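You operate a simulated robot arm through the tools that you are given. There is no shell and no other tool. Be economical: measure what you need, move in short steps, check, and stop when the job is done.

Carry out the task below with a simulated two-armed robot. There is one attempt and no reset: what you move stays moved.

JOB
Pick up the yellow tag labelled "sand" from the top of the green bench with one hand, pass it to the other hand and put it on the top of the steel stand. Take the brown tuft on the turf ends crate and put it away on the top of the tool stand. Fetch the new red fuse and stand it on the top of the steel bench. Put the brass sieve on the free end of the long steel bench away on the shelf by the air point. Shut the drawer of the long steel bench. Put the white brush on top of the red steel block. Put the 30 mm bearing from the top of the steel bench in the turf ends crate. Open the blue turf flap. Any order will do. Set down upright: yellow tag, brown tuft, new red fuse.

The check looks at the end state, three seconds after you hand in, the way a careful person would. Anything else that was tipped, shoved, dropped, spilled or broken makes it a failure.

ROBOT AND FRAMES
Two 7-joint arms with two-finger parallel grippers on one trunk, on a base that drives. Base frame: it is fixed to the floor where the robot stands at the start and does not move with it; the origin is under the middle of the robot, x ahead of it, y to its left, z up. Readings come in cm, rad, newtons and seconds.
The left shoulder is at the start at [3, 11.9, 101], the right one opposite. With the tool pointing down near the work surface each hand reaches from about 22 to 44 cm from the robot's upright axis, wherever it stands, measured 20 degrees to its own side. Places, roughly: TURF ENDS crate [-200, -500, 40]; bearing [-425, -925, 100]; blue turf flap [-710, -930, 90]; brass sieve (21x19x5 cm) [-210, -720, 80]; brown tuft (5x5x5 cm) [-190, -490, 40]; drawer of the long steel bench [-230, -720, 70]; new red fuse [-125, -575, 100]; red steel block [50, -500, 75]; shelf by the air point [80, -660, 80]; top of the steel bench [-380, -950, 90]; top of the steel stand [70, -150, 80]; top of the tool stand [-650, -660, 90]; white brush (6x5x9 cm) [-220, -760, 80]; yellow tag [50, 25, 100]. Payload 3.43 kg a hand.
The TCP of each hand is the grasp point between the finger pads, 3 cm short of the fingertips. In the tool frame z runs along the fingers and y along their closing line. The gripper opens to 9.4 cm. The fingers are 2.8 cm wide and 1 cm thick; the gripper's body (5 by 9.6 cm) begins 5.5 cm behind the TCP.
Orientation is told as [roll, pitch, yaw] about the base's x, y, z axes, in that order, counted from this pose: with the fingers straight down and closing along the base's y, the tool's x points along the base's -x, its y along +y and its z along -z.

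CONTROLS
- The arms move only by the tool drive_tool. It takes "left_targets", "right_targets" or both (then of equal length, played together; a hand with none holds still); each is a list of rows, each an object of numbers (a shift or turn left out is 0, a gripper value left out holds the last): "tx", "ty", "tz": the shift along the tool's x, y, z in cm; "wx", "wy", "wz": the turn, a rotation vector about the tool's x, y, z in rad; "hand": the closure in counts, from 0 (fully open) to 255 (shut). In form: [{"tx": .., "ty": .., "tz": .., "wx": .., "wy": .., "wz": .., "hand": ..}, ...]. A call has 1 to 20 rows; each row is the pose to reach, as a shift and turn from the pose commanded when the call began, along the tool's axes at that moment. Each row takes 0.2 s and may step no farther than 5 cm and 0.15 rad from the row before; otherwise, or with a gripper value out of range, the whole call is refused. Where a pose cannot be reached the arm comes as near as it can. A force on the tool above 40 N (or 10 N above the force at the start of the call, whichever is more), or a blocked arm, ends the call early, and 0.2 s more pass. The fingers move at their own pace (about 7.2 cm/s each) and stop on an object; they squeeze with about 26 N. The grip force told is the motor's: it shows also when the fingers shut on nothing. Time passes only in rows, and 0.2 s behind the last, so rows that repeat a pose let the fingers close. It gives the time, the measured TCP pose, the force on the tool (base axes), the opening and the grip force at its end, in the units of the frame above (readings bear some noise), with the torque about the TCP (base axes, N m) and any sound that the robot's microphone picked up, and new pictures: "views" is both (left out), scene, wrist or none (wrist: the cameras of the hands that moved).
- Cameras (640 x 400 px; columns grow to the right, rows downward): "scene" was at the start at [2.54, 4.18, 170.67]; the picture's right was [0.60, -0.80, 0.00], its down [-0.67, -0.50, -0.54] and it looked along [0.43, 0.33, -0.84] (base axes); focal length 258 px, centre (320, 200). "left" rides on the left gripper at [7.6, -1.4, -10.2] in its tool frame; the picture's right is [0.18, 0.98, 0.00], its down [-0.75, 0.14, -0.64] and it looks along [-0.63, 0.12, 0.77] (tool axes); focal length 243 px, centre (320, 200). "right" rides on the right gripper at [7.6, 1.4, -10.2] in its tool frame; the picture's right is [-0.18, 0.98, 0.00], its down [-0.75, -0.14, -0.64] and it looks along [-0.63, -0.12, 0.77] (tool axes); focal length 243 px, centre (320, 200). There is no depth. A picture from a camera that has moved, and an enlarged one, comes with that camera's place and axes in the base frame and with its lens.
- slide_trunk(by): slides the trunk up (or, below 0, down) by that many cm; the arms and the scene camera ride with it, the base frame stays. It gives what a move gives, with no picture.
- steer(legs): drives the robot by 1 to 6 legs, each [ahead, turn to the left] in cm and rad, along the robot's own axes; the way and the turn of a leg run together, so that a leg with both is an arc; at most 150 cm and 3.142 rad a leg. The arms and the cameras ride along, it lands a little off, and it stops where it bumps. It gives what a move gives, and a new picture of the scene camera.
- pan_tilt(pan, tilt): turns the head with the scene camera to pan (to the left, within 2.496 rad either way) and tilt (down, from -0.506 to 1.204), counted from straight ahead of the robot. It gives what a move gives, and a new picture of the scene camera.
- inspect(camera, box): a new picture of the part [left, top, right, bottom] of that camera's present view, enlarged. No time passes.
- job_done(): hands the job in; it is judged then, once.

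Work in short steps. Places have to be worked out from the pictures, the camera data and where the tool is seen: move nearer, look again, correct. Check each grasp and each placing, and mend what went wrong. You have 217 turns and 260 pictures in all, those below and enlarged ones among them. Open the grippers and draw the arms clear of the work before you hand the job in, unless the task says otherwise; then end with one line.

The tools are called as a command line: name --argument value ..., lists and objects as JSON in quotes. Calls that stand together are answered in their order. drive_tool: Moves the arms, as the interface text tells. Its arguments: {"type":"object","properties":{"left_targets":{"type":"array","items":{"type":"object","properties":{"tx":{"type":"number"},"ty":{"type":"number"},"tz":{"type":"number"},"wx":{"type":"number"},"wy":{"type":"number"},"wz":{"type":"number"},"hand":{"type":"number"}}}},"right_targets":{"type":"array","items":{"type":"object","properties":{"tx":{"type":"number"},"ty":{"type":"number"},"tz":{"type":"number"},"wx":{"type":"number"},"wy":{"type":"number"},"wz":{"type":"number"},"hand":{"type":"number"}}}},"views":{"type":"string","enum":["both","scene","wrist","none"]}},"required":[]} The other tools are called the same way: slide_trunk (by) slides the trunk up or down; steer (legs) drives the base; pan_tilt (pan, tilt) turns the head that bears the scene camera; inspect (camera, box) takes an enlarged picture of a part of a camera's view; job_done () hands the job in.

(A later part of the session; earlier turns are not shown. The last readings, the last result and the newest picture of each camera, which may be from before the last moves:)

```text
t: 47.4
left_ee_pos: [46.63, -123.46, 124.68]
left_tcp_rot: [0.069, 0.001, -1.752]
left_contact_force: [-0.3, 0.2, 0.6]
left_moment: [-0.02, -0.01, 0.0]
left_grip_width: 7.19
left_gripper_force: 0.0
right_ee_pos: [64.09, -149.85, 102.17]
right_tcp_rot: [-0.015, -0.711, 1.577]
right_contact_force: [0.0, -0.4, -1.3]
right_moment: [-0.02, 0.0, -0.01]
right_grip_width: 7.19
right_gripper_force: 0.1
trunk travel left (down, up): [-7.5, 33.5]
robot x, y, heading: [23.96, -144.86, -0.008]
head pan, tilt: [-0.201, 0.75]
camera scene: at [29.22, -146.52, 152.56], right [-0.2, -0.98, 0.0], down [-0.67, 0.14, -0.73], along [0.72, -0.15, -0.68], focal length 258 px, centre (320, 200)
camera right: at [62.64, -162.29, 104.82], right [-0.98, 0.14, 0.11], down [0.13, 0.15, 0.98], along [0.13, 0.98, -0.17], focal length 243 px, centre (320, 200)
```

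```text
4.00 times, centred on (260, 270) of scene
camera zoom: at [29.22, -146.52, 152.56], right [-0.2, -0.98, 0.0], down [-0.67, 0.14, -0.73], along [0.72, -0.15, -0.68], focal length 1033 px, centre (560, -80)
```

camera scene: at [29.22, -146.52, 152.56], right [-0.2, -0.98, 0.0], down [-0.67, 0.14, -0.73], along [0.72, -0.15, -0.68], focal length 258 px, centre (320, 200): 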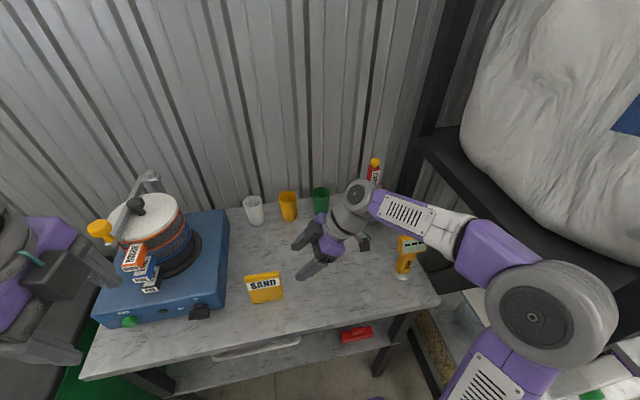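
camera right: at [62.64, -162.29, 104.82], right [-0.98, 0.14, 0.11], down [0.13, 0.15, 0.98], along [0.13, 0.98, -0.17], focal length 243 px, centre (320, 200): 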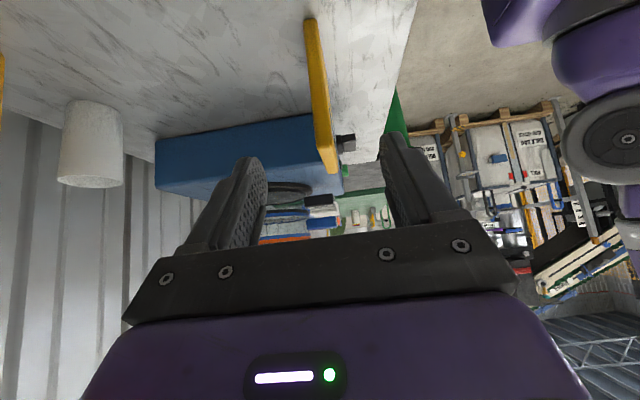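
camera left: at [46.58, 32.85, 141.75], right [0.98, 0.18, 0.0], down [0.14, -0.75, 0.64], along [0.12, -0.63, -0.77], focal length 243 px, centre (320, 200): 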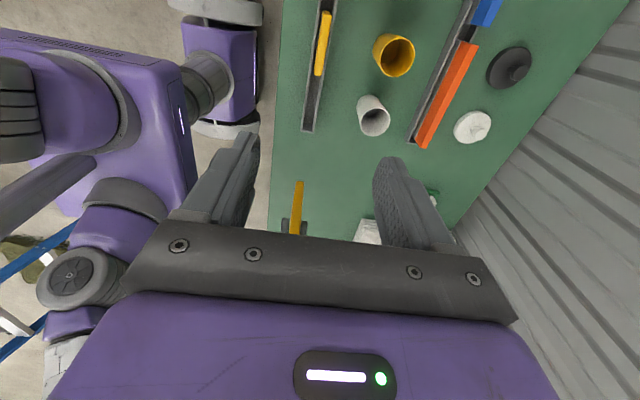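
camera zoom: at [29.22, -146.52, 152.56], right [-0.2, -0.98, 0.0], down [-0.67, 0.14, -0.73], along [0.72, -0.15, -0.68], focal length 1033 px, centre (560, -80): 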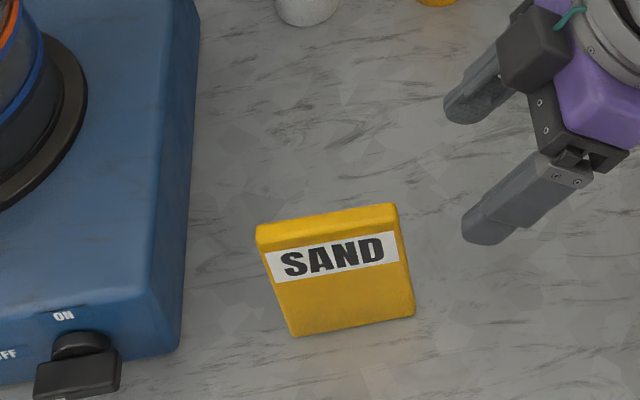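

The tag stands well on the stand. Next I level and tuck the right hand, then raise the trunk and back out.

drive_tool --right_targets '[{"tx": -1.5, "tz": -1.8}, {"tx": -3, "tz": -3.6}, {"tx": -5, "tz": -6, "wy": 0.14, "ty": 2}, {"tx": -5, "tz": -6, "wy": 0.28, "ty": 5}, {"tx": -5, "tz": -6, "wy": 0.42, "ty": 8}, {"tx": -5, "tz": -6, "wy": 0.56, "ty": 10}, {"tx": -5, "tz": -6, "wy": 0.7, "ty": 10}, {"tx": -5, "tz": -6, "wy": 0.7, "ty": 10}]' --views "none"

steer --legs '[[-34, 0]]'

slide_trunk --by 20

pan_tilt --pan -1.6 --tilt 0.35

```text
t: 49.2
left_ee_pos: [46.7, -123.51, 124.62]
left_tcp_rot: [0.07, 0.001, -1.752]
left_contact_force: [0.1, 0.4, 0.3]
left_moment: [0.01, 0.0, 0.0]
left_grip_width: 7.19
left_gripper_force: 0.1
right_ee_pos: [53.77, -149.91, 109.67]
right_tcp_rot: [-0.012, -0.007, 1.566]
right_contact_force: [-0.2, -0.2, 0.1]
right_moment: [0.0, 0.01, -0.05]
right_grip_width: 7.17
right_gripper_force: 0.0
trunk travel left (down, up): [-7.5, 33.5]
robot x, y, heading: [24.11, -144.91, -0.005]
head pan, tilt: [-0.201, 0.75]
```

```text
t: 51.5
left_ee_pos: [12.21, -123.36, 124.67]
left_tcp_rot: [0.071, 0.001, -1.759]
left_contact_force: [0.0, 0.2, -0.7]
left_moment: [0.01, -0.04, 0.01]
left_grip_width: 7.17
left_gripper_force: 0.1
right_ee_pos: [19.29, -149.87, 109.59]
right_tcp_rot: [-0.013, -0.009, 1.559]
right_contact_force: [-0.3, 0.1, 0.5]
right_moment: [0.02, -0.01, -0.02]
right_grip_width: 7.17
right_gripper_force: 0.0
trunk travel left (down, up): [-7.5, 33.5]
robot x, y, heading: [-10.33, -144.58, -0.013]
head pan, tilt: [-0.201, 0.75]
camera scene: at [-5.43, -146.33, 152.57], right [-0.21, -0.98, 0.0], down [-0.67, 0.14, -0.73], along [0.72, -0.15, -0.68], focal length 258 px, centre (320, 200)
```

scene: 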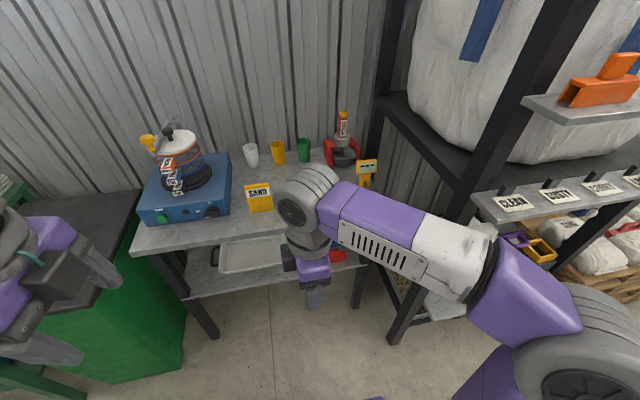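

```text
t: 53.7
left_ee_pos: [12.42, -123.33, 144.6]
left_tcp_rot: [0.069, 0.0, -1.76]
left_contact_force: [0.3, 0.1, 0.3]
left_moment: [-0.01, 0.01, 0.0]
left_grip_width: 7.18
left_gripper_force: 0.1
right_ee_pos: [19.36, -149.87, 129.64]
right_tcp_rot: [-0.012, -0.007, 1.558]
right_contact_force: [1.8, -0.1, 0.0]
right_moment: [-0.01, -0.01, -0.03]
right_grip_width: 7.19
right_gripper_force: 0.0
trunk travel left (down, up): [-27.5, 13.5]
robot x, y, heading: [-10.55, -144.51, -0.014]
head pan, tilt: [-0.201, 0.75]
```

```text
t: 55.2
left_ee_pos: [12.26, -123.29, 144.68]
left_tcp_rot: [0.07, -0.001, -1.759]
left_contact_force: [-0.3, -0.2, -0.1]
left_moment: [0.01, -0.06, 0.02]
left_grip_width: 7.18
left_gripper_force: 0.2
right_ee_pos: [19.35, -149.93, 129.75]
right_tcp_rot: [-0.011, -0.01, 1.558]
right_contact_force: [-0.4, 1.2, 0.4]
right_moment: [0.01, 0.02, 0.0]
right_grip_width: 7.17
right_gripper_force: 0.0
trunk travel left (down, up): [-27.5, 13.5]
robot x, y, heading: [-10.84, -144.68, -0.011]
head pan, tilt: [-1.6, 0.351]
camera scene: at [-13.81, -153.9, 176.12], right [-1.0, 0.04, 0.0], down [0.01, 0.34, -0.94], along [-0.04, -0.94, -0.34], focal length 258 px, centre (320, 200)
```

scene: 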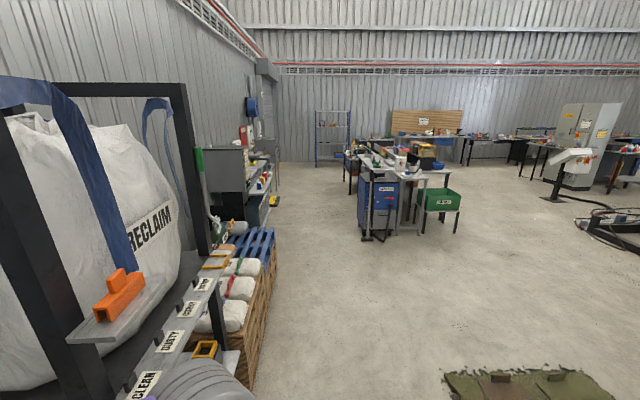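

The way ahead is a clear aisle between the wall shelving and the long bench. I drive around the pallet of sacks to about (−55, −420).

steer --legs '[[0, -1.855], [150, 0], [0, 0.295], [130, 0]]'

pan_tilt --pan -0.4 --tilt 0.35

```text
t: 74.0
left_ee_pos: [-27.06, -439.83, 144.62]
left_tcp_rot: [0.07, 0.001, 2.967]
left_contact_force: [-0.3, -0.1, 0.3]
left_moment: [-0.03, -0.02, 0.0]
left_grip_width: 7.19
left_gripper_force: 0.2
right_ee_pos: [-53.41, -447.08, 129.72]
right_tcp_rot: [-0.012, -0.008, 0.003]
right_contact_force: [0.1, 0.8, -0.9]
right_moment: [0.01, 0.0, -0.03]
right_grip_width: 7.19
right_gripper_force: 0.0
trunk travel left (down, up): [-27.5, 13.5]
robot x, y, heading: [-48.77, -417.32, -1.565]
head pan, tilt: [-1.6, 0.351]
camera scene: at [-58.0, -414.2, 176.13], right [0.03, 1.0, 0.0], down [0.34, -0.01, -0.94], along [-0.94, 0.02, -0.34], focal length 258 px, centre (320, 200)
```

scene: 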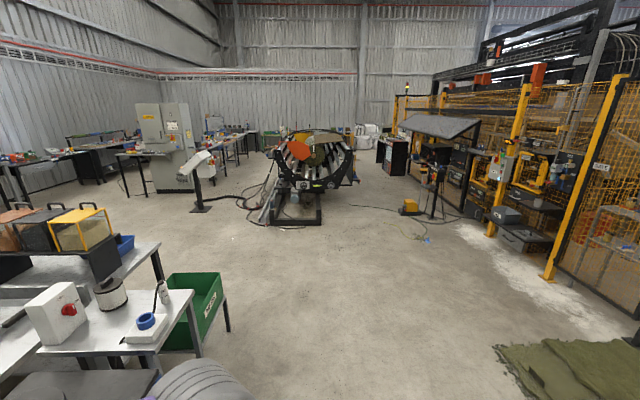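

```text
t: 75.4
left_ee_pos: [-27.06, -439.78, 144.68]
left_tcp_rot: [0.07, 0.001, 2.968]
left_contact_force: [0.1, 0.1, -0.7]
left_moment: [-0.01, 0.0, 0.01]
left_grip_width: 7.19
left_gripper_force: 0.1
right_ee_pos: [-53.38, -447.21, 129.63]
right_tcp_rot: [-0.013, -0.007, 0.004]
right_contact_force: [0.3, -0.2, 0.5]
right_moment: [-0.01, 0.04, 0.01]
right_grip_width: 7.2
right_gripper_force: 0.1
trunk travel left (down, up): [-27.5, 13.5]
robot x, y, heading: [-48.54, -417.48, -1.565]
head pan, tilt: [-0.4, 0.351]
camera scene: at [-52.29, -423.01, 176.13], right [-0.92, 0.39, 0.0], down [0.13, 0.32, -0.94], along [-0.36, -0.87, -0.34], focal length 258 px, centre (320, 200)
```

scene: 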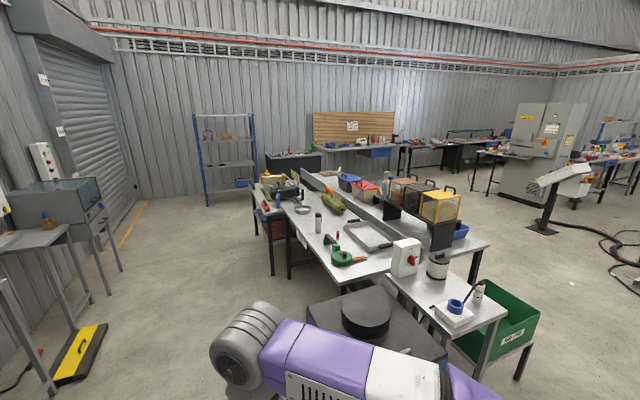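

inspect --camera "scene" --box '[230, 150, 550, 350]'

pan_tilt --pan 0.9 --tilt 0.5

```text
2.00 times, centred on (390, 250) of scene
camera zoom: at [-52.29, -423.01, 176.13], right [-0.92, 0.39, 0.0], down [0.13, 0.32, -0.94], along [-0.36, -0.87, -0.34], focal length 517 px, centre (180, 100)
```

zoom: 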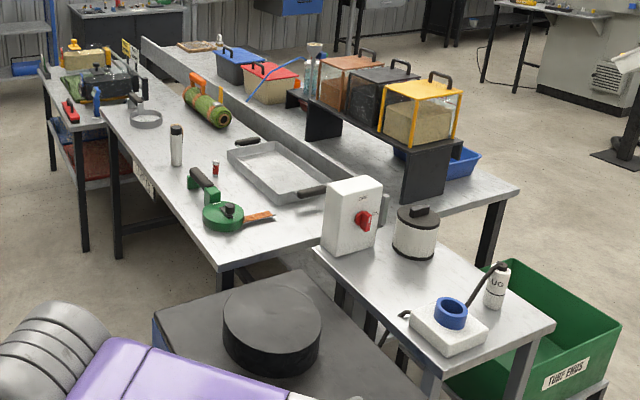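

```text
t: 76.9
left_ee_pos: [-27.01, -439.94, 144.64]
left_tcp_rot: [0.07, 0.001, 2.966]
left_contact_force: [-0.6, -0.5, -0.7]
left_moment: [-0.01, 0.0, -0.03]
left_grip_width: 7.19
left_gripper_force: 0.0
right_ee_pos: [-53.45, -447.2, 129.68]
right_tcp_rot: [-0.012, -0.008, 0.002]
right_contact_force: [0.0, 0.5, 0.5]
right_moment: [0.0, -0.02, 0.0]
right_grip_width: 7.21
right_gripper_force: 0.0
trunk travel left (down, up): [-27.5, 13.5]
robot x, y, heading: [-48.62, -417.44, -1.567]
head pan, tilt: [0.901, 0.499]
camera scene: at [-41.54, -420.05, 174.76], right [-0.62, -0.79, 0.0], down [-0.38, 0.3, -0.88], along [0.69, -0.54, -0.48], focal length 258 px, centre (320, 200)
```

scene: 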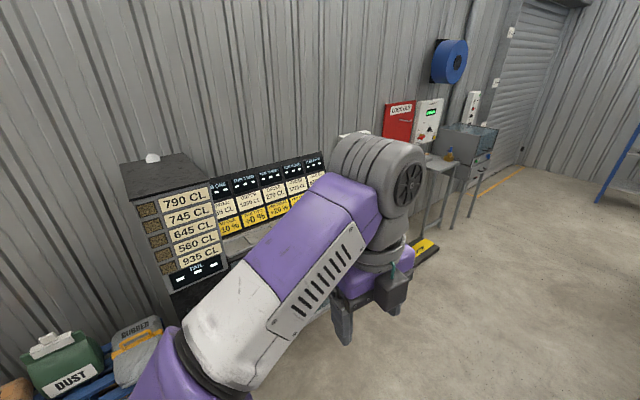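

The small red fuse stands on the bench near [−132, −580]. I drive to (−48, −594) and turn to face the bench for a closer look.

steer --legs '[[88, 0], [88, 0], [0, -1.571]]'

pan_tilt --pan 0.0 --tilt 0.5

```text
t: 89.5
left_ee_pos: [-72.17, -613.48, 144.66]
left_tcp_rot: [0.07, 0.001, 1.389]
left_contact_force: [-0.6, 0.3, -0.2]
left_moment: [0.01, 0.01, -0.05]
left_grip_width: 7.19
left_gripper_force: 0.0
right_ee_pos: [-79.46, -587.01, 129.6]
right_tcp_rot: [-0.012, -0.006, -1.574]
right_contact_force: [0.1, 0.0, 0.0]
right_moment: [-0.01, -0.02, -0.02]
right_grip_width: 7.18
right_gripper_force: 0.1
trunk travel left (down, up): [-27.5, 13.5]
robot x, y, heading: [-49.54, -592.02, 3.139]
head pan, tilt: [0.901, 0.499]
camera scene: at [-52.41, -599.18, 174.76], right [-0.78, 0.62, 0.0], down [0.3, 0.37, -0.88], along [-0.55, -0.69, -0.48], focal length 258 px, centre (320, 200)
```

scene: 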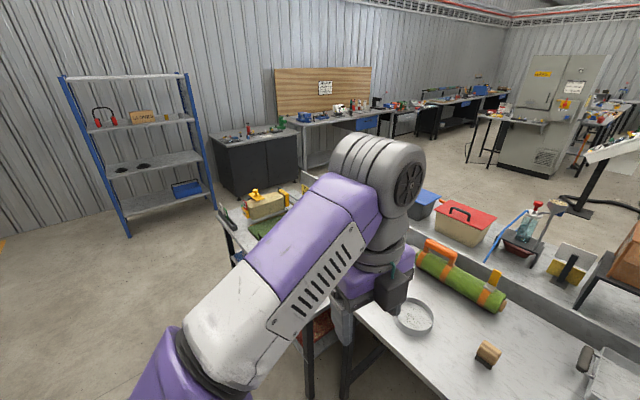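

```text
t: 90.7
left_ee_pos: [-72.27, -613.36, 144.65]
left_tcp_rot: [0.071, 0.0, 1.389]
left_contact_force: [0.1, -0.4, 1.6]
left_moment: [0.01, 0.01, 0.01]
left_grip_width: 7.19
left_gripper_force: 0.2
right_ee_pos: [-79.45, -586.92, 129.69]
right_tcp_rot: [-0.011, -0.008, -1.573]
right_contact_force: [-0.2, -0.7, -0.3]
right_moment: [-0.01, 0.05, 0.0]
right_grip_width: 7.19
right_gripper_force: 0.0
trunk travel left (down, up): [-27.5, 13.5]
robot x, y, heading: [-49.42, -592.04, 3.14]
head pan, tilt: [0.0, 0.499]
camera scene: at [-55.83, -592.04, 174.76], right [0.0, 1.0, 0.0], down [0.48, 0.0, -0.88], along [-0.88, 0.0, -0.48], focal length 258 px, centre (320, 200)
```

scene: 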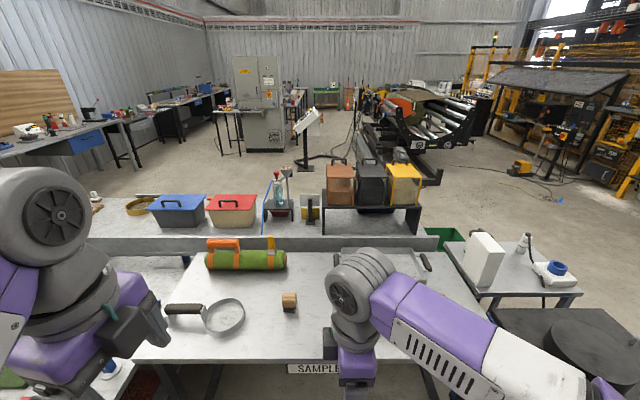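

The benches are back to back, with sieve and brush on the far half. I tilt down to find the fuse near the right hand.

pan_tilt --pan -0.35 --tilt 0.75

inspect --camera "right" --box '[0, 0, 640, 400]'

```text
t: 91.6
left_ee_pos: [-72.14, -613.51, 144.6]
left_tcp_rot: [0.07, 0.001, 1.389]
left_contact_force: [-0.4, -0.6, 0.0]
left_moment: [0.01, -0.01, 0.03]
left_grip_width: 7.18
left_gripper_force: 0.0
right_ee_pos: [-79.53, -587.0, 129.6]
right_tcp_rot: [-0.012, -0.009, -1.574]
right_contact_force: [0.7, -0.2, -1.2]
right_moment: [0.01, -0.02, 0.03]
right_grip_width: 7.2
right_gripper_force: 0.1
trunk travel left (down, up): [-27.5, 13.5]
robot x, y, heading: [-49.48, -591.86, 3.137]
head pan, tilt: [-0.351, 0.75]
camera scene: at [-54.51, -589.19, 172.57], right [0.35, 0.94, 0.0], down [0.64, -0.24, -0.73], along [-0.69, 0.25, -0.68], focal length 258 px, centre (320, 200)
```

scene: 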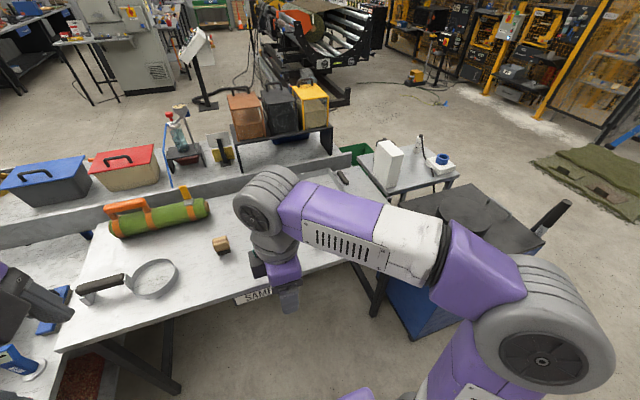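

```text
1.00 times, centred on (320, 200) of right (not enlarged: the box is as wide or as high as the picture)
camera zoom: at [-77.81, -579.34, 139.73], right [0.98, -0.19, -0.01], down [-0.14, -0.75, 0.65], along [-0.13, -0.64, -0.76], focal length 243 px, centre (320, 200)
```

zoom: 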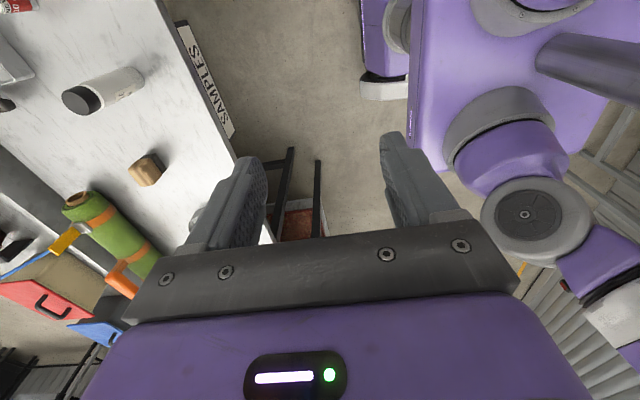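

The fuse seems to be a red cylinder near [−129, −572]. I look straight down ahead to judge base-to-bench clearance.

pan_tilt --pan 0.15 --tilt 1.15

```text
t: 92.5
left_ee_pos: [-72.27, -613.45, 144.69]
left_tcp_rot: [0.069, 0.001, 1.388]
left_contact_force: [-0.5, 0.3, 0.1]
left_moment: [-0.01, 0.0, -0.01]
left_grip_width: 7.21
left_gripper_force: 0.1
right_ee_pos: [-79.38, -586.97, 129.66]
right_tcp_rot: [-0.01, -0.008, -1.574]
right_contact_force: [0.7, -0.3, -0.5]
right_moment: [0.01, 0.0, 0.0]
right_grip_width: 7.17
right_gripper_force: 0.1
trunk travel left (down, up): [-27.5, 13.5]
robot x, y, heading: [-49.75, -592.15, 3.139]
head pan, tilt: [0.15, 1.15]
camera scene: at [-52.63, -592.92, 169.68], right [-0.15, 0.99, 0.0], down [0.9, 0.13, -0.41], along [-0.4, -0.06, -0.91], focal length 258 px, centre (320, 200)
```

scene: 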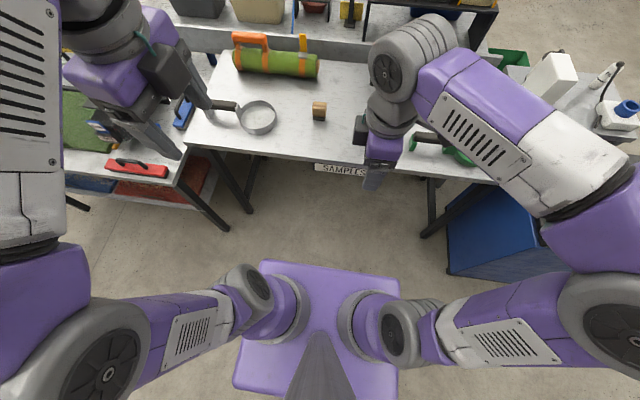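

I check the left wrist view, which should show the robot's own base from the side.

inspect --camera "left" --box '[0, 0, 640, 400]'

```text
1.00 times, centred on (320, 200) of left (not enlarged: the box is as wide or as high as the picture)
camera zoom: at [-71.54, -621.2, 154.71], right [-1.0, 0.0, 0.07], down [0.04, 0.76, 0.65], along [-0.05, 0.65, -0.76], focal length 243 px, centre (320, 200)
```

zoom: 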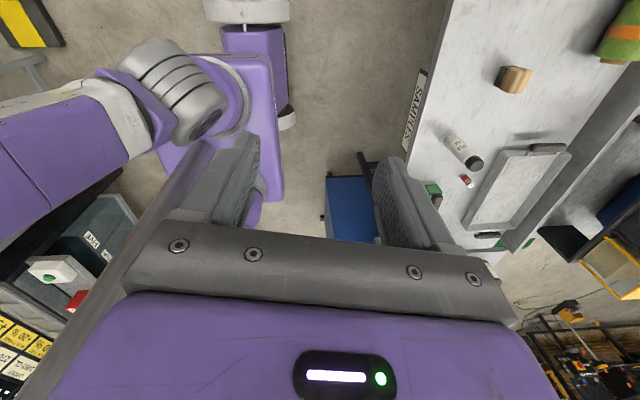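

I now see the fuse well, about [−128, −570], and that the base reaches only ~17 cm ahead. I drive up to about (−86, −580), staying ~3 cm off the bench edge.

steer --legs '[[0, -0.32], [38, 0], [0, 0.32]]'

inspect --camera "left" --box '[160, 0, 640, 300]'

```text
t: 96.9
left_ee_pos: [-107.7, -601.77, 144.71]
left_tcp_rot: [0.07, 0.002, 1.397]
left_contact_force: [0.4, 0.2, -0.3]
left_moment: [0.03, -0.01, -0.02]
left_grip_width: 7.22
left_gripper_force: 0.1
right_ee_pos: [-115.37, -575.64, 129.62]
right_tcp_rot: [-0.011, -0.007, -1.565]
right_contact_force: [1.1, 1.4, -0.4]
right_moment: [0.0, 0.0, 0.02]
right_grip_width: 7.18
right_gripper_force: 0.0
trunk travel left (down, up): [-27.5, 13.5]
robot x, y, heading: [-85.26, -580.13, -3.126]
head pan, tilt: [0.15, 1.15]
camera scene: at [-88.42, -581.26, 169.68], right [-0.16, 0.99, 0.0], down [0.9, 0.14, -0.41], along [-0.4, -0.06, -0.91], focal length 258 px, centre (320, 200)
```

scene: 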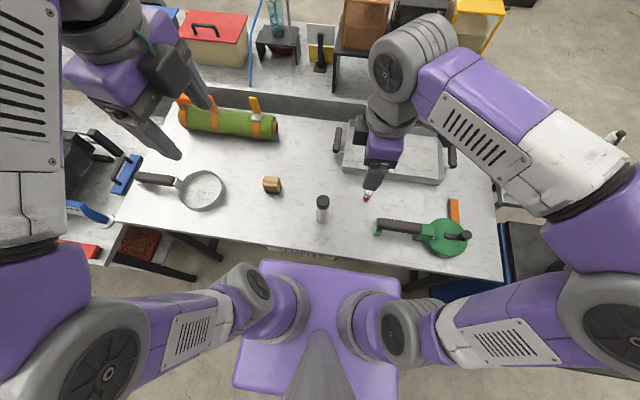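

```text
1.33 times, centred on (400, 150) of left
camera zoom: at [-107.08, -609.7, 154.72], right [-1.0, -0.01, 0.07], down [0.04, 0.76, 0.65], along [-0.06, 0.65, -0.76], focal length 324 px, centre (213, 267)
```

zoom: 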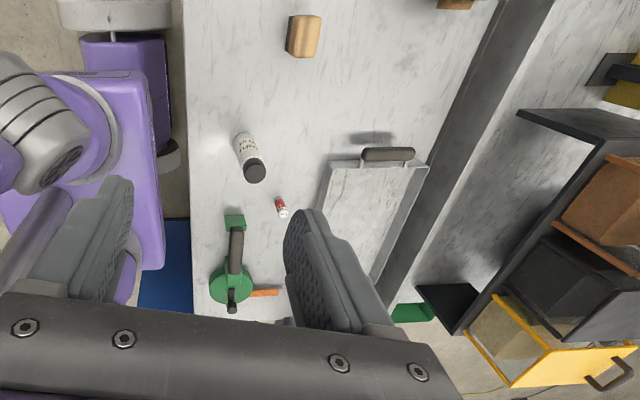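

Fuse is near [−126.5, −571]. I bring the right hand above it at z 108 and look with its camera.

drive_tool --right_targets '[{"ty": -2.2, "tx": 0.9, "tz": 3}, {"ty": -4.4, "tx": 1.8, "tz": 6}, {"ty": -6.6, "tx": 2.7, "tz": 10}, {"ty": -8.8, "tx": 3.7, "tz": 14}, {"ty": -11, "tx": 4.6, "tz": 18}, {"ty": -11, "tx": 4.6, "tz": 21.6}, {"ty": -11, "tx": 4.6, "tz": 21.6}]' --views "both"

```text
t: 98.5
left_ee_pos: [-107.85, -602.03, 144.72]
left_tcp_rot: [0.068, -0.001, 1.399]
left_contact_force: [0.7, 0.4, 0.6]
left_moment: [0.02, 0.01, 0.03]
left_grip_width: 7.19
left_gripper_force: 0.1
right_ee_pos: [-126.75, -570.95, 108.26]
right_tcp_rot: [-0.012, -0.005, -1.565]
right_contact_force: [-0.4, -0.8, -0.2]
right_moment: [-0.01, 0.0, 0.0]
right_grip_width: 7.18
right_gripper_force: 0.1
trunk travel left (down, up): [-27.5, 13.5]
robot x, y, heading: [-85.28, -580.43, -3.138]
head pan, tilt: [0.15, 1.15]
camera scene: at [-88.39, -581.24, 169.68], right [-0.16, 0.99, 0.0], down [0.9, 0.14, -0.41], along [-0.4, -0.06, -0.91], focal length 258 px, centre (320, 200)
camera right: at [-125.23, -563.28, 118.34], right [0.98, -0.18, -0.01], down [-0.13, -0.75, 0.65], along [-0.12, -0.64, -0.76], focal length 243 px, centre (320, 200)
```

scene: 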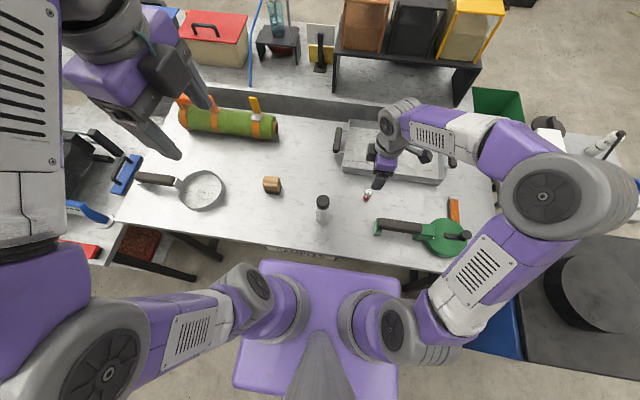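
right: 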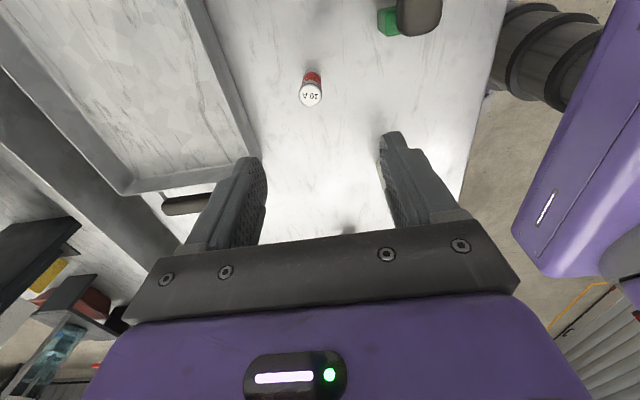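

Fuse top is "20 A", about [−127.6, −571.4], standing ~5.5 tall on z≈85. I descend with fingers partly closed.

drive_tool --right_targets '[{"ty": -0.4, "tx": -0.2, "tz": 4, "hand": 110}, {"ty": -0.85, "tx": -0.45, "tz": 8, "hand": 110}, {"ty": -0.85, "tx": -0.45, "tz": 12}, {"ty": -0.85, "tx": -0.45, "tz": 14}, {"ty": -0.85, "tx": -0.45, "tz": 14}]' --views "wrist"

```text
t: 99.7
left_ee_pos: [-107.84, -601.98, 144.69]
left_tcp_rot: [0.071, 0.002, 1.398]
left_contact_force: [1.0, 0.7, 0.4]
left_moment: [0.01, -0.02, 0.01]
left_grip_width: 7.2
left_gripper_force: 0.1
right_ee_pos: [-127.8, -571.66, 94.18]
right_tcp_rot: [-0.013, -0.007, -1.565]
right_contact_force: [1.5, -0.1, -0.8]
right_moment: [0.03, -0.04, 0.01]
right_grip_width: 5.36
right_gripper_force: 0.1
trunk travel left (down, up): [-27.5, 13.5]
robot x, y, heading: [-85.25, -580.62, -3.134]
head pan, tilt: [0.15, 1.15]
camera right: at [-126.16, -564.1, 104.23], right [0.98, -0.18, -0.01], down [-0.13, -0.75, 0.65], along [-0.12, -0.64, -0.76], focal length 243 px, centre (320, 200)
```

right: 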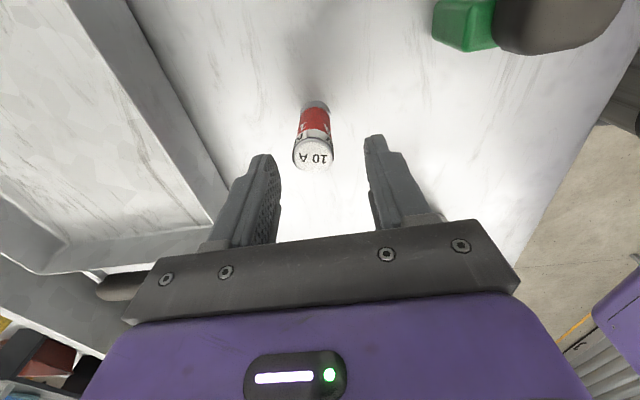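

Well aligned. Descend 4.9 cm and close.

drive_tool --right_targets '[{"ty": -0.2, "tx": -0.3, "tz": 2.5}, {"ty": -0.2, "tx": -0.3, "tz": 4.8}, {"ty": -0.2, "tx": -0.3, "tz": 4.8, "hand": 255}, {"ty": -0.2, "tx": -0.3, "tz": 4.8, "hand": 255}, {"ty": -0.2, "tx": -0.3, "tz": 4.8, "hand": 255}, {"ty": -0.2, "tx": -0.3, "tz": 4.8, "hand": 255}]' --views "wrist"

```text
t: 101.1
left_ee_pos: [-107.85, -602.05, 144.67]
left_tcp_rot: [0.07, -0.001, 1.398]
left_contact_force: [0.3, -0.2, 1.1]
left_moment: [-0.02, -0.01, 0.01]
left_grip_width: 7.2
left_gripper_force: 0.2
right_ee_pos: [-127.76, -572.11, 89.42]
right_tcp_rot: [-0.009, -0.008, -1.565]
right_contact_force: [-0.3, 0.0, 0.2]
right_moment: [-0.03, 0.02, -0.05]
right_grip_width: 2.71
right_gripper_force: 26.4
trunk travel left (down, up): [-27.5, 13.5]
robot x, y, heading: [-85.3, -579.91, -3.138]
head pan, tilt: [0.15, 1.15]
camera right: at [-126.27, -564.34, 99.52], right [0.98, -0.18, -0.01], down [-0.13, -0.75, 0.65], along [-0.12, -0.64, -0.76], focal length 243 px, centre (320, 200)
```

right: 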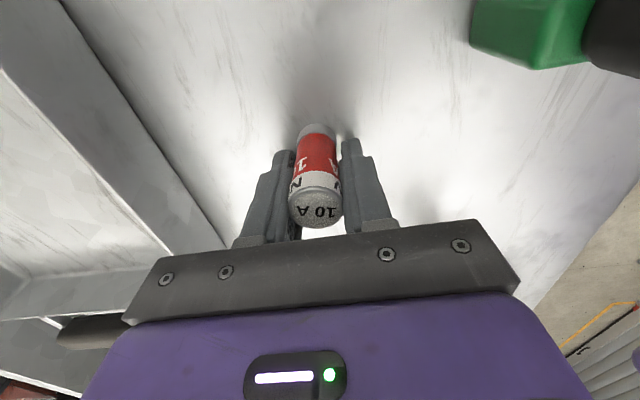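

Gripped at 2.7 cm, and the label reads "NEW". Lift and pull back.

drive_tool --right_targets '[{"tz": -2}, {"tz": -5}, {"tz": -9}, {"tz": -14}, {"tz": -19}, {"tz": -24, "ty": 2}, {"tz": -29, "ty": 6}, {"tz": -34, "ty": 10}, {"tz": -36, "ty": 12}, {"tz": -36, "ty": 12}]' --views "wrist"

steer --legs '[[-36, 0], [0, -1.571]]'

```text
refused: row 6 steps farther than a row can; nothing moved
```

```text
t: 107.1
left_ee_pos: [-72.29, -559.1, 144.7]
left_tcp_rot: [0.07, 0.0, -0.119]
left_contact_force: [0.0, -0.5, -0.8]
left_moment: [-0.02, -0.02, 0.01]
left_grip_width: 7.2
left_gripper_force: 0.1
right_ee_pos: [-43.64, -537.34, 89.34]
right_tcp_rot: [-0.009, -0.007, -3.08]
right_contact_force: [0.6, 0.1, 0.5]
right_moment: [-0.01, -0.01, 0.02]
right_grip_width: 2.7
right_gripper_force: 25.2
trunk travel left (down, up): [-27.5, 13.5]
robot x, y, heading: [-49.27, -580.25, 1.633]
head pan, tilt: [0.15, 1.15]
camera scene: at [-50.54, -577.29, 169.68], right [0.98, 0.21, 0.0], down [0.19, -0.89, -0.41], along [-0.09, 0.4, -0.91], focal length 258 px, centre (320, 200)
```

scene: 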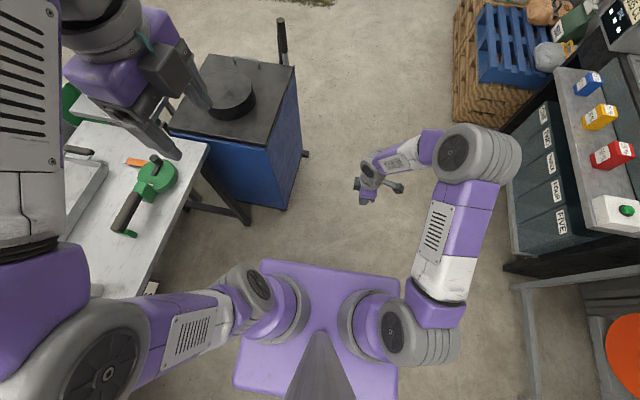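

The arm move was refused (row step too long) but the base drove anyway; the hand slid back low. The press looks unmoved by triangulation. I check the fuse in the hand and raise it now.

drive_tool --right_targets '[{"tz": -4}, {"tz": -8}, {"tz": -12}, {"tz": -16}, {"tz": -20, "ty": 1}, {"tz": -24, "ty": 3}, {"tz": -28, "ty": 6}, {"tz": -32, "ty": 8}, {"tz": -36, "ty": 10}, {"tz": -36, "ty": 10}]' --views "wrist"

pan_tilt --pan 0.9 --tilt 0.75

```text
t: 109.3
left_ee_pos: [-72.28, -559.03, 144.66]
left_tcp_rot: [0.07, 0.001, -0.118]
left_contact_force: [0.4, -0.3, -0.1]
left_moment: [-0.05, 0.0, -0.02]
left_grip_width: 7.16
left_gripper_force: 0.0
right_ee_pos: [-42.64, -547.68, 125.3]
right_tcp_rot: [-0.011, -0.01, -3.08]
right_contact_force: [0.4, 0.5, -0.3]
right_moment: [-0.03, -0.02, 0.0]
right_grip_width: 2.68
right_gripper_force: 26.4
trunk travel left (down, up): [-27.5, 13.5]
robot x, y, heading: [-49.36, -580.28, 1.631]
head pan, tilt: [0.15, 1.15]
camera right: at [-34.75, -548.77, 135.44], right [-0.12, -0.99, -0.01], down [-0.76, 0.09, 0.65], along [-0.64, 0.09, -0.76], focal length 243 px, centre (320, 200)
```

right: 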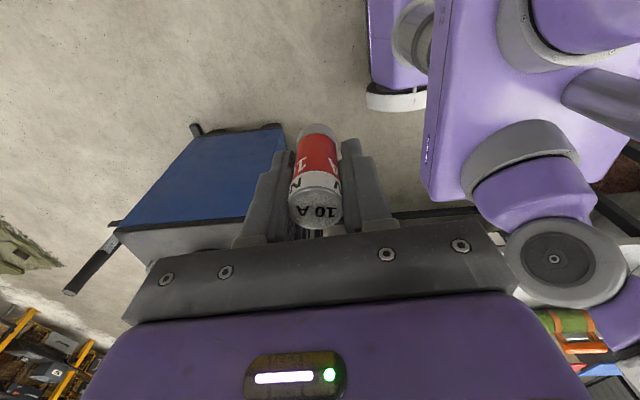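

```text
t: 110.4
left_ee_pos: [-72.27, -559.01, 144.64]
left_tcp_rot: [0.069, -0.001, -0.118]
left_contact_force: [-0.1, -0.4, 0.1]
left_moment: [0.01, 0.04, 0.0]
left_grip_width: 7.21
left_gripper_force: 0.0
right_ee_pos: [-42.6, -547.76, 125.48]
right_tcp_rot: [-0.011, -0.01, -3.083]
right_contact_force: [-0.1, 0.4, 0.3]
right_moment: [0.02, -0.01, -0.01]
right_grip_width: 2.69
right_gripper_force: 26.1
trunk travel left (down, up): [-27.5, 13.5]
robot x, y, heading: [-49.37, -580.07, 1.632]
head pan, tilt: [0.901, 0.75]
camera scene: at [-56.07, -578.38, 172.56], right [0.57, 0.82, 0.0], down [0.56, -0.39, -0.73], along [-0.6, 0.42, -0.68], focal length 258 px, centre (320, 200)
```

scene: 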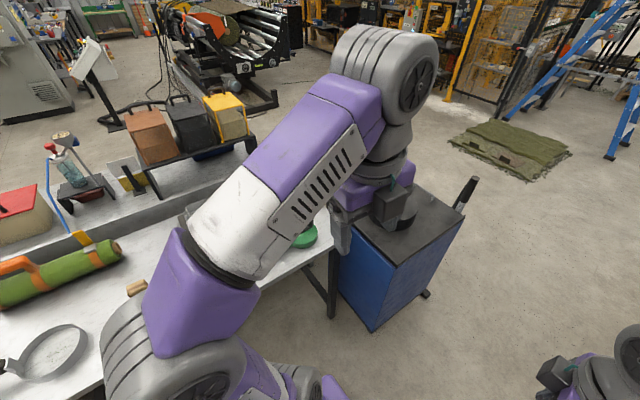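

Fuse is held unchanged. I head around the blue cart to the north side of the TURF ENDS crate for the tuft.

steer --legs '[[0, -0.13], [148, 0], [0, 1.64], [80, 0], [85, 0], [0, 1.571]]'

pan_tilt --pan 0.0 --tilt 0.75

```text
t: 134.2
left_ee_pos: [-181.19, -457.94, 144.72]
left_tcp_rot: [0.07, -0.001, 3.016]
left_contact_force: [-0.5, 0.4, -0.4]
left_moment: [-0.01, 0.05, -0.02]
left_grip_width: 7.2
left_gripper_force: 0.1
right_ee_pos: [-210.93, -469.22, 125.31]
right_tcp_rot: [-0.01, -0.008, 0.054]
right_contact_force: [-0.3, 0.3, -0.7]
right_moment: [0.0, 0.01, 0.01]
right_grip_width: 2.65
right_gripper_force: 26.0
trunk travel left (down, up): [-27.5, 13.5]
robot x, y, heading: [-204.14, -436.46, -1.515]
head pan, tilt: [0.901, 0.75]
camera scene: at [-197.32, -438.56, 172.56], right [-0.58, -0.82, 0.0], down [-0.56, 0.39, -0.73], along [0.6, -0.42, -0.68], focal length 258 px, centre (320, 200)
```

scene: 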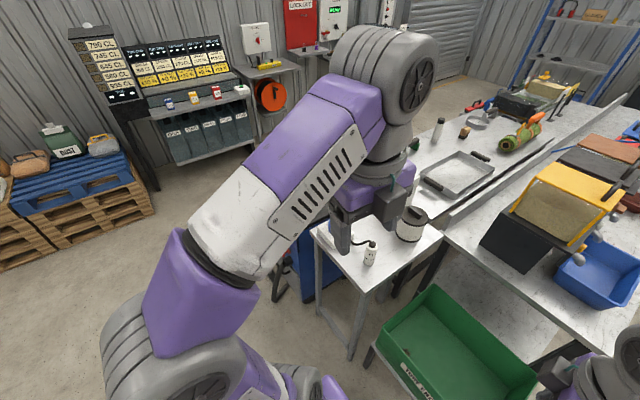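

```text
t: 135.4
left_ee_pos: [-181.17, -458.0, 144.79]
left_tcp_rot: [0.07, 0.001, 3.018]
left_contact_force: [-0.8, 0.1, 0.5]
left_moment: [0.01, -0.02, -0.01]
left_grip_width: 7.17
left_gripper_force: 0.0
right_ee_pos: [-210.95, -469.22, 125.31]
right_tcp_rot: [-0.01, -0.009, 0.053]
right_contact_force: [0.8, 0.5, 0.1]
right_moment: [-0.01, 0.0, 0.02]
right_grip_width: 2.7
right_gripper_force: 26.1
trunk travel left (down, up): [-27.5, 13.5]
robot x, y, heading: [-203.68, -436.77, -1.517]
head pan, tilt: [0.0, 0.75]
camera scene: at [-203.64, -442.06, 172.56], right [-1.0, -0.06, 0.0], down [-0.04, 0.68, -0.73], along [0.04, -0.73, -0.68], focal length 258 px, centre (320, 200)
```

scene: 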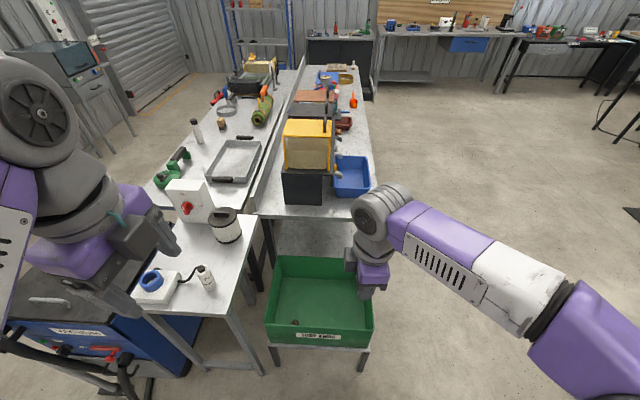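

The white bottle on the bench still stands. I enlarge the crate to see the tuft.

inspect --camera "scene" --box '[240, 240, 400, 360]'

```text
3.33 times, centred on (320, 300) of scene
camera zoom: at [-203.64, -442.06, 172.56], right [-1.0, -0.06, 0.0], down [-0.04, 0.68, -0.73], along [0.04, -0.73, -0.68], focal length 861 px, centre (320, -133)
```

zoom: 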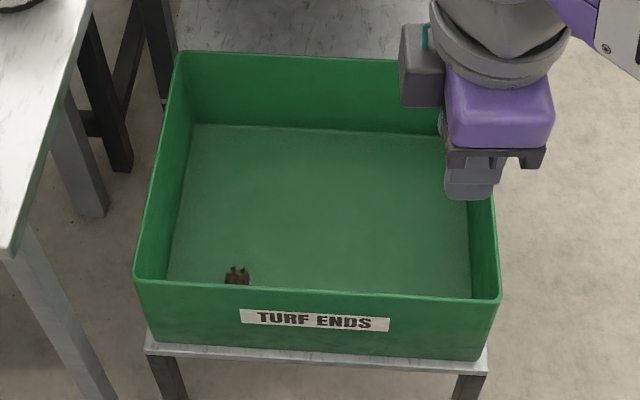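

Tuft is at about [−189, −492] on the crate floor (z≈39), rim z≈60, only ~6 cm behind the front wall. I straighten, go 12 cm closer and lower the trunk.

steer --legs '[[12, -0.054]]'

slide_trunk --by -27

```text
t: 136.7
left_ee_pos: [-182.0, -471.4, 144.61]
left_tcp_rot: [0.072, 0.001, 2.965]
left_contact_force: [0.2, 0.3, 0.1]
left_moment: [-0.01, -0.02, -0.03]
left_grip_width: 7.17
left_gripper_force: 0.0
right_ee_pos: [-212.2, -480.88, 125.35]
right_tcp_rot: [-0.01, -0.009, 0.005]
right_contact_force: [1.9, 0.3, -0.5]
right_moment: [0.02, -0.03, 0.0]
right_grip_width: 2.69
right_gripper_force: 26.2
trunk travel left (down, up): [-27.5, 13.5]
robot x, y, heading: [-203.38, -448.52, -1.572]
head pan, tilt: [0.0, 0.75]
camera scene: at [-203.56, -454.27, 172.56], right [-1.0, 0.0, 0.0], down [0.0, 0.68, -0.73], along [0.0, -0.73, -0.68], focal length 258 px, centre (320, 200)
```

scene: 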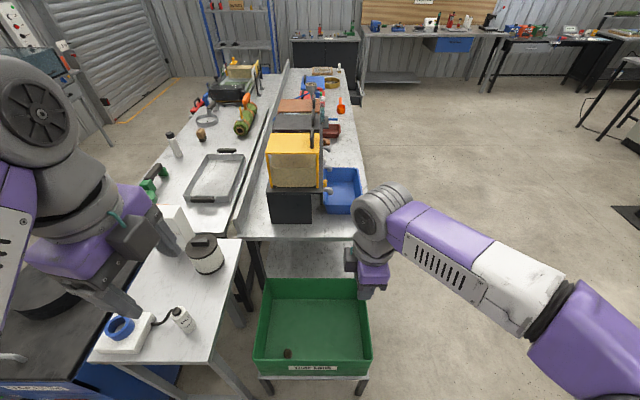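

```text
t: 139.4
left_ee_pos: [-181.88, -471.2, 117.75]
left_tcp_rot: [0.071, -0.001, 2.966]
left_contact_force: [0.6, 0.1, -0.6]
left_moment: [0.03, 0.0, 0.01]
left_grip_width: 7.21
left_gripper_force: 0.1
right_ee_pos: [-212.21, -480.86, 98.3]
right_tcp_rot: [-0.014, -0.009, 0.003]
right_contact_force: [-0.1, -0.5, -0.7]
right_moment: [0.01, -0.01, 0.01]
right_grip_width: 2.69
right_gripper_force: 26.0
trunk travel left (down, up): [-0.5, 40.5]
robot x, y, heading: [-203.79, -449.11, -1.566]
head pan, tilt: [0.0, 0.75]
```

Now I swing the left hand over the crate at z≈100, turning its camera toward the far side.

drive_tool --left_targets '[{"wz": 0.14, "tx": -0.4, "ty": 1.8, "tz": 0}, {"wz": 0.28, "tx": -0.8, "ty": 3.6, "tz": 0}, {"wz": 0.42, "tx": -1.2, "ty": 5.4, "tz": 2}, {"wz": 0.56, "tx": -1.6, "ty": 7.2, "tz": 4}, {"wz": 0.7, "tx": -2, "ty": 9, "tz": 6}, {"wz": 0.84, "tx": -2.4, "ty": 10.8, "tz": 8}, {"wz": 0.98, "tx": -2.8, "ty": 12.6, "tz": 10}, {"wz": 1.12, "tx": -3.2, "ty": 14.4, "tz": 12}, {"wz": 1.26, "tx": -3.6, "ty": 16.2, "tz": 14}, {"wz": 1.395, "tx": -4, "ty": 18, "tz": 16}, {"wz": 1.395, "tx": -4, "ty": 18, "tz": 17}]' --views "both"

```text
t: 141.8
left_ee_pos: [-189.29, -489.55, 101.95]
left_tcp_rot: [0.012, 0.069, 1.568]
left_contact_force: [-0.6, 0.9, 0.5]
left_moment: [0.03, -0.02, 0.01]
left_grip_width: 7.19
left_gripper_force: 0.0
right_ee_pos: [-212.22, -480.87, 98.37]
right_tcp_rot: [-0.012, -0.01, 0.003]
right_contact_force: [-0.2, 0.1, 0.3]
right_moment: [0.03, 0.0, 0.03]
right_grip_width: 2.7
right_gripper_force: 26.3
trunk travel left (down, up): [-0.5, 40.5]
robot x, y, heading: [-203.55, -448.73, -1.566]
head pan, tilt: [0.0, 0.75]
camera scene: at [-203.55, -454.24, 145.56], right [-1.0, 0.0, 0.0], down [0.0, 0.68, -0.73], along [0.0, -0.73, -0.68], focal length 258 px, centre (320, 200)
camera left: at [-187.78, -496.29, 112.67], right [-0.98, -0.18, 0.02], down [-0.13, 0.8, 0.59], along [-0.13, 0.58, -0.81], focal length 243 px, centre (320, 200)
```

scene: 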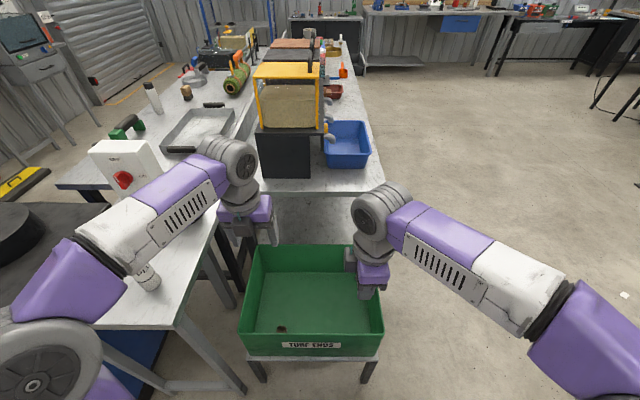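
left: 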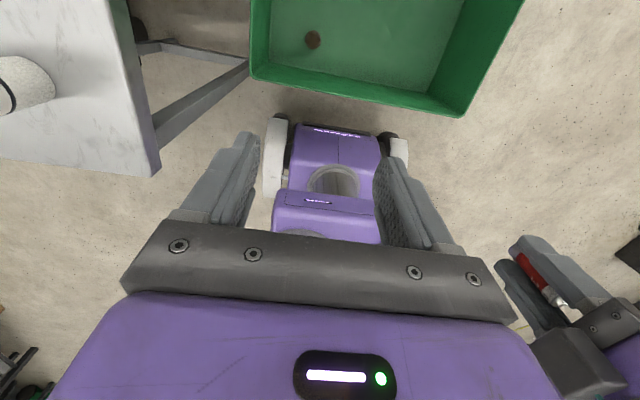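

The left forearm would foul the small table's corner at crate depth, so I'll take the tuft later with the right hand. I raise, retract the left, and head to the steel bench first with the fuse.

drive_tool --left_targets '[{"tx": -3, "tz": -2}, {"tx": -6, "tz": -4}, {"tx": -9, "tz": -4}, {"tx": -9, "tz": -4}]' --views "none"

slide_trunk --by 27

```text
t: 142.8
left_ee_pos: [-189.33, -480.26, 105.28]
left_tcp_rot: [0.013, 0.071, 1.568]
left_contact_force: [-0.6, -0.2, -0.3]
left_moment: [0.0, -0.03, -0.01]
left_grip_width: 7.2
left_gripper_force: 0.0
right_ee_pos: [-212.26, -480.84, 98.3]
right_tcp_rot: [-0.013, -0.01, 0.004]
right_contact_force: [0.1, 0.8, -1.3]
right_moment: [0.03, -0.02, -0.02]
right_grip_width: 2.7
right_gripper_force: 25.4
trunk travel left (down, up): [-0.5, 40.5]
robot x, y, heading: [-203.66, -448.68, -1.565]
head pan, tilt: [0.0, 0.75]
```

```text
t: 145.6
left_ee_pos: [-189.32, -480.31, 132.27]
left_tcp_rot: [0.013, 0.07, 1.57]
left_contact_force: [-0.7, -0.8, 0.9]
left_moment: [0.0, -0.02, 0.01]
left_grip_width: 7.19
left_gripper_force: 0.1
right_ee_pos: [-212.21, -480.88, 125.29]
right_tcp_rot: [-0.011, -0.007, 0.003]
right_contact_force: [0.0, -0.4, -0.7]
right_moment: [0.0, 0.01, 0.01]
right_grip_width: 2.67
right_gripper_force: 26.5
trunk travel left (down, up): [-27.5, 13.5]
robot x, y, heading: [-203.37, -449.16, -1.562]
head pan, tilt: [0.0, 0.75]
```

Arms are high. I back off 15 cm, go west, then south along x≈−333 toward the steel bench.

steer --legs '[[-15, 0], [0, -1.575], [130, 0], [0, 1.571], [130, 0], [130, 0]]'

pan_tilt --pan -0.1 --tilt 0.4

```text
t: 173.1
left_ee_pos: [-326.61, -722.37, 132.29]
left_tcp_rot: [0.013, 0.069, 1.526]
left_contact_force: [0.0, 0.0, -0.2]
left_moment: [0.01, 0.03, 0.03]
left_grip_width: 7.2
left_gripper_force: 0.1
right_ee_pos: [-349.45, -722.11, 125.42]
right_tcp_rot: [-0.012, -0.008, -0.04]
right_contact_force: [0.6, 0.8, -1.1]
right_moment: [-0.01, -0.01, 0.03]
right_grip_width: 2.68
right_gripper_force: 25.8
trunk travel left (down, up): [-27.5, 13.5]
robot x, y, heading: [-339.44, -690.4, -1.607]
head pan, tilt: [0.0, 0.75]
camera scene: at [-339.68, -695.83, 172.56], right [-1.0, 0.04, 0.0], down [0.03, 0.68, -0.73], along [-0.03, -0.73, -0.68], focal length 258 px, centre (320, 200)
```

scene: 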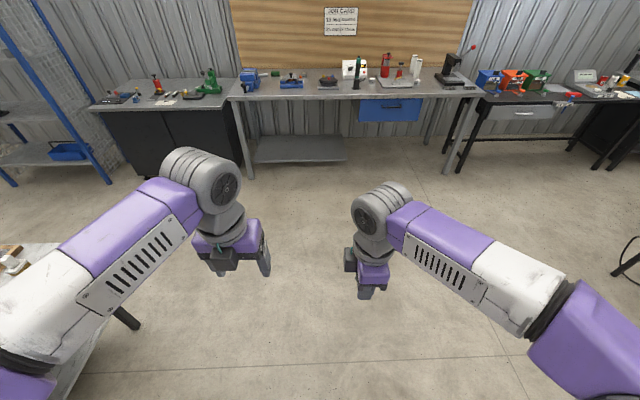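

```text
t: 173.9
left_ee_pos: [-326.5, -722.4, 132.16]
left_tcp_rot: [0.011, 0.07, 1.528]
left_contact_force: [0.2, 0.2, 0.1]
left_moment: [0.03, -0.03, -0.01]
left_grip_width: 7.17
left_gripper_force: 0.0
right_ee_pos: [-349.56, -721.96, 125.34]
right_tcp_rot: [-0.012, -0.007, -0.04]
right_contact_force: [-1.2, 0.1, -0.8]
right_moment: [0.03, 0.01, -0.03]
right_grip_width: 2.67
right_gripper_force: 26.5
trunk travel left (down, up): [-27.5, 13.5]
robot x, y, heading: [-339.22, -690.5, -1.608]
head pan, tilt: [-0.099, 0.4]
camera scene: at [-340.63, -696.7, 175.67], right [-0.99, 0.14, 0.0], down [0.05, 0.39, -0.92], along [-0.13, -0.91, -0.39], focal length 258 px, centre (320, 200)
```

scene: 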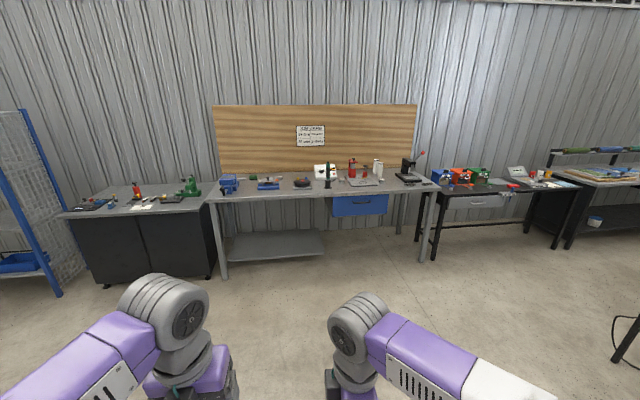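

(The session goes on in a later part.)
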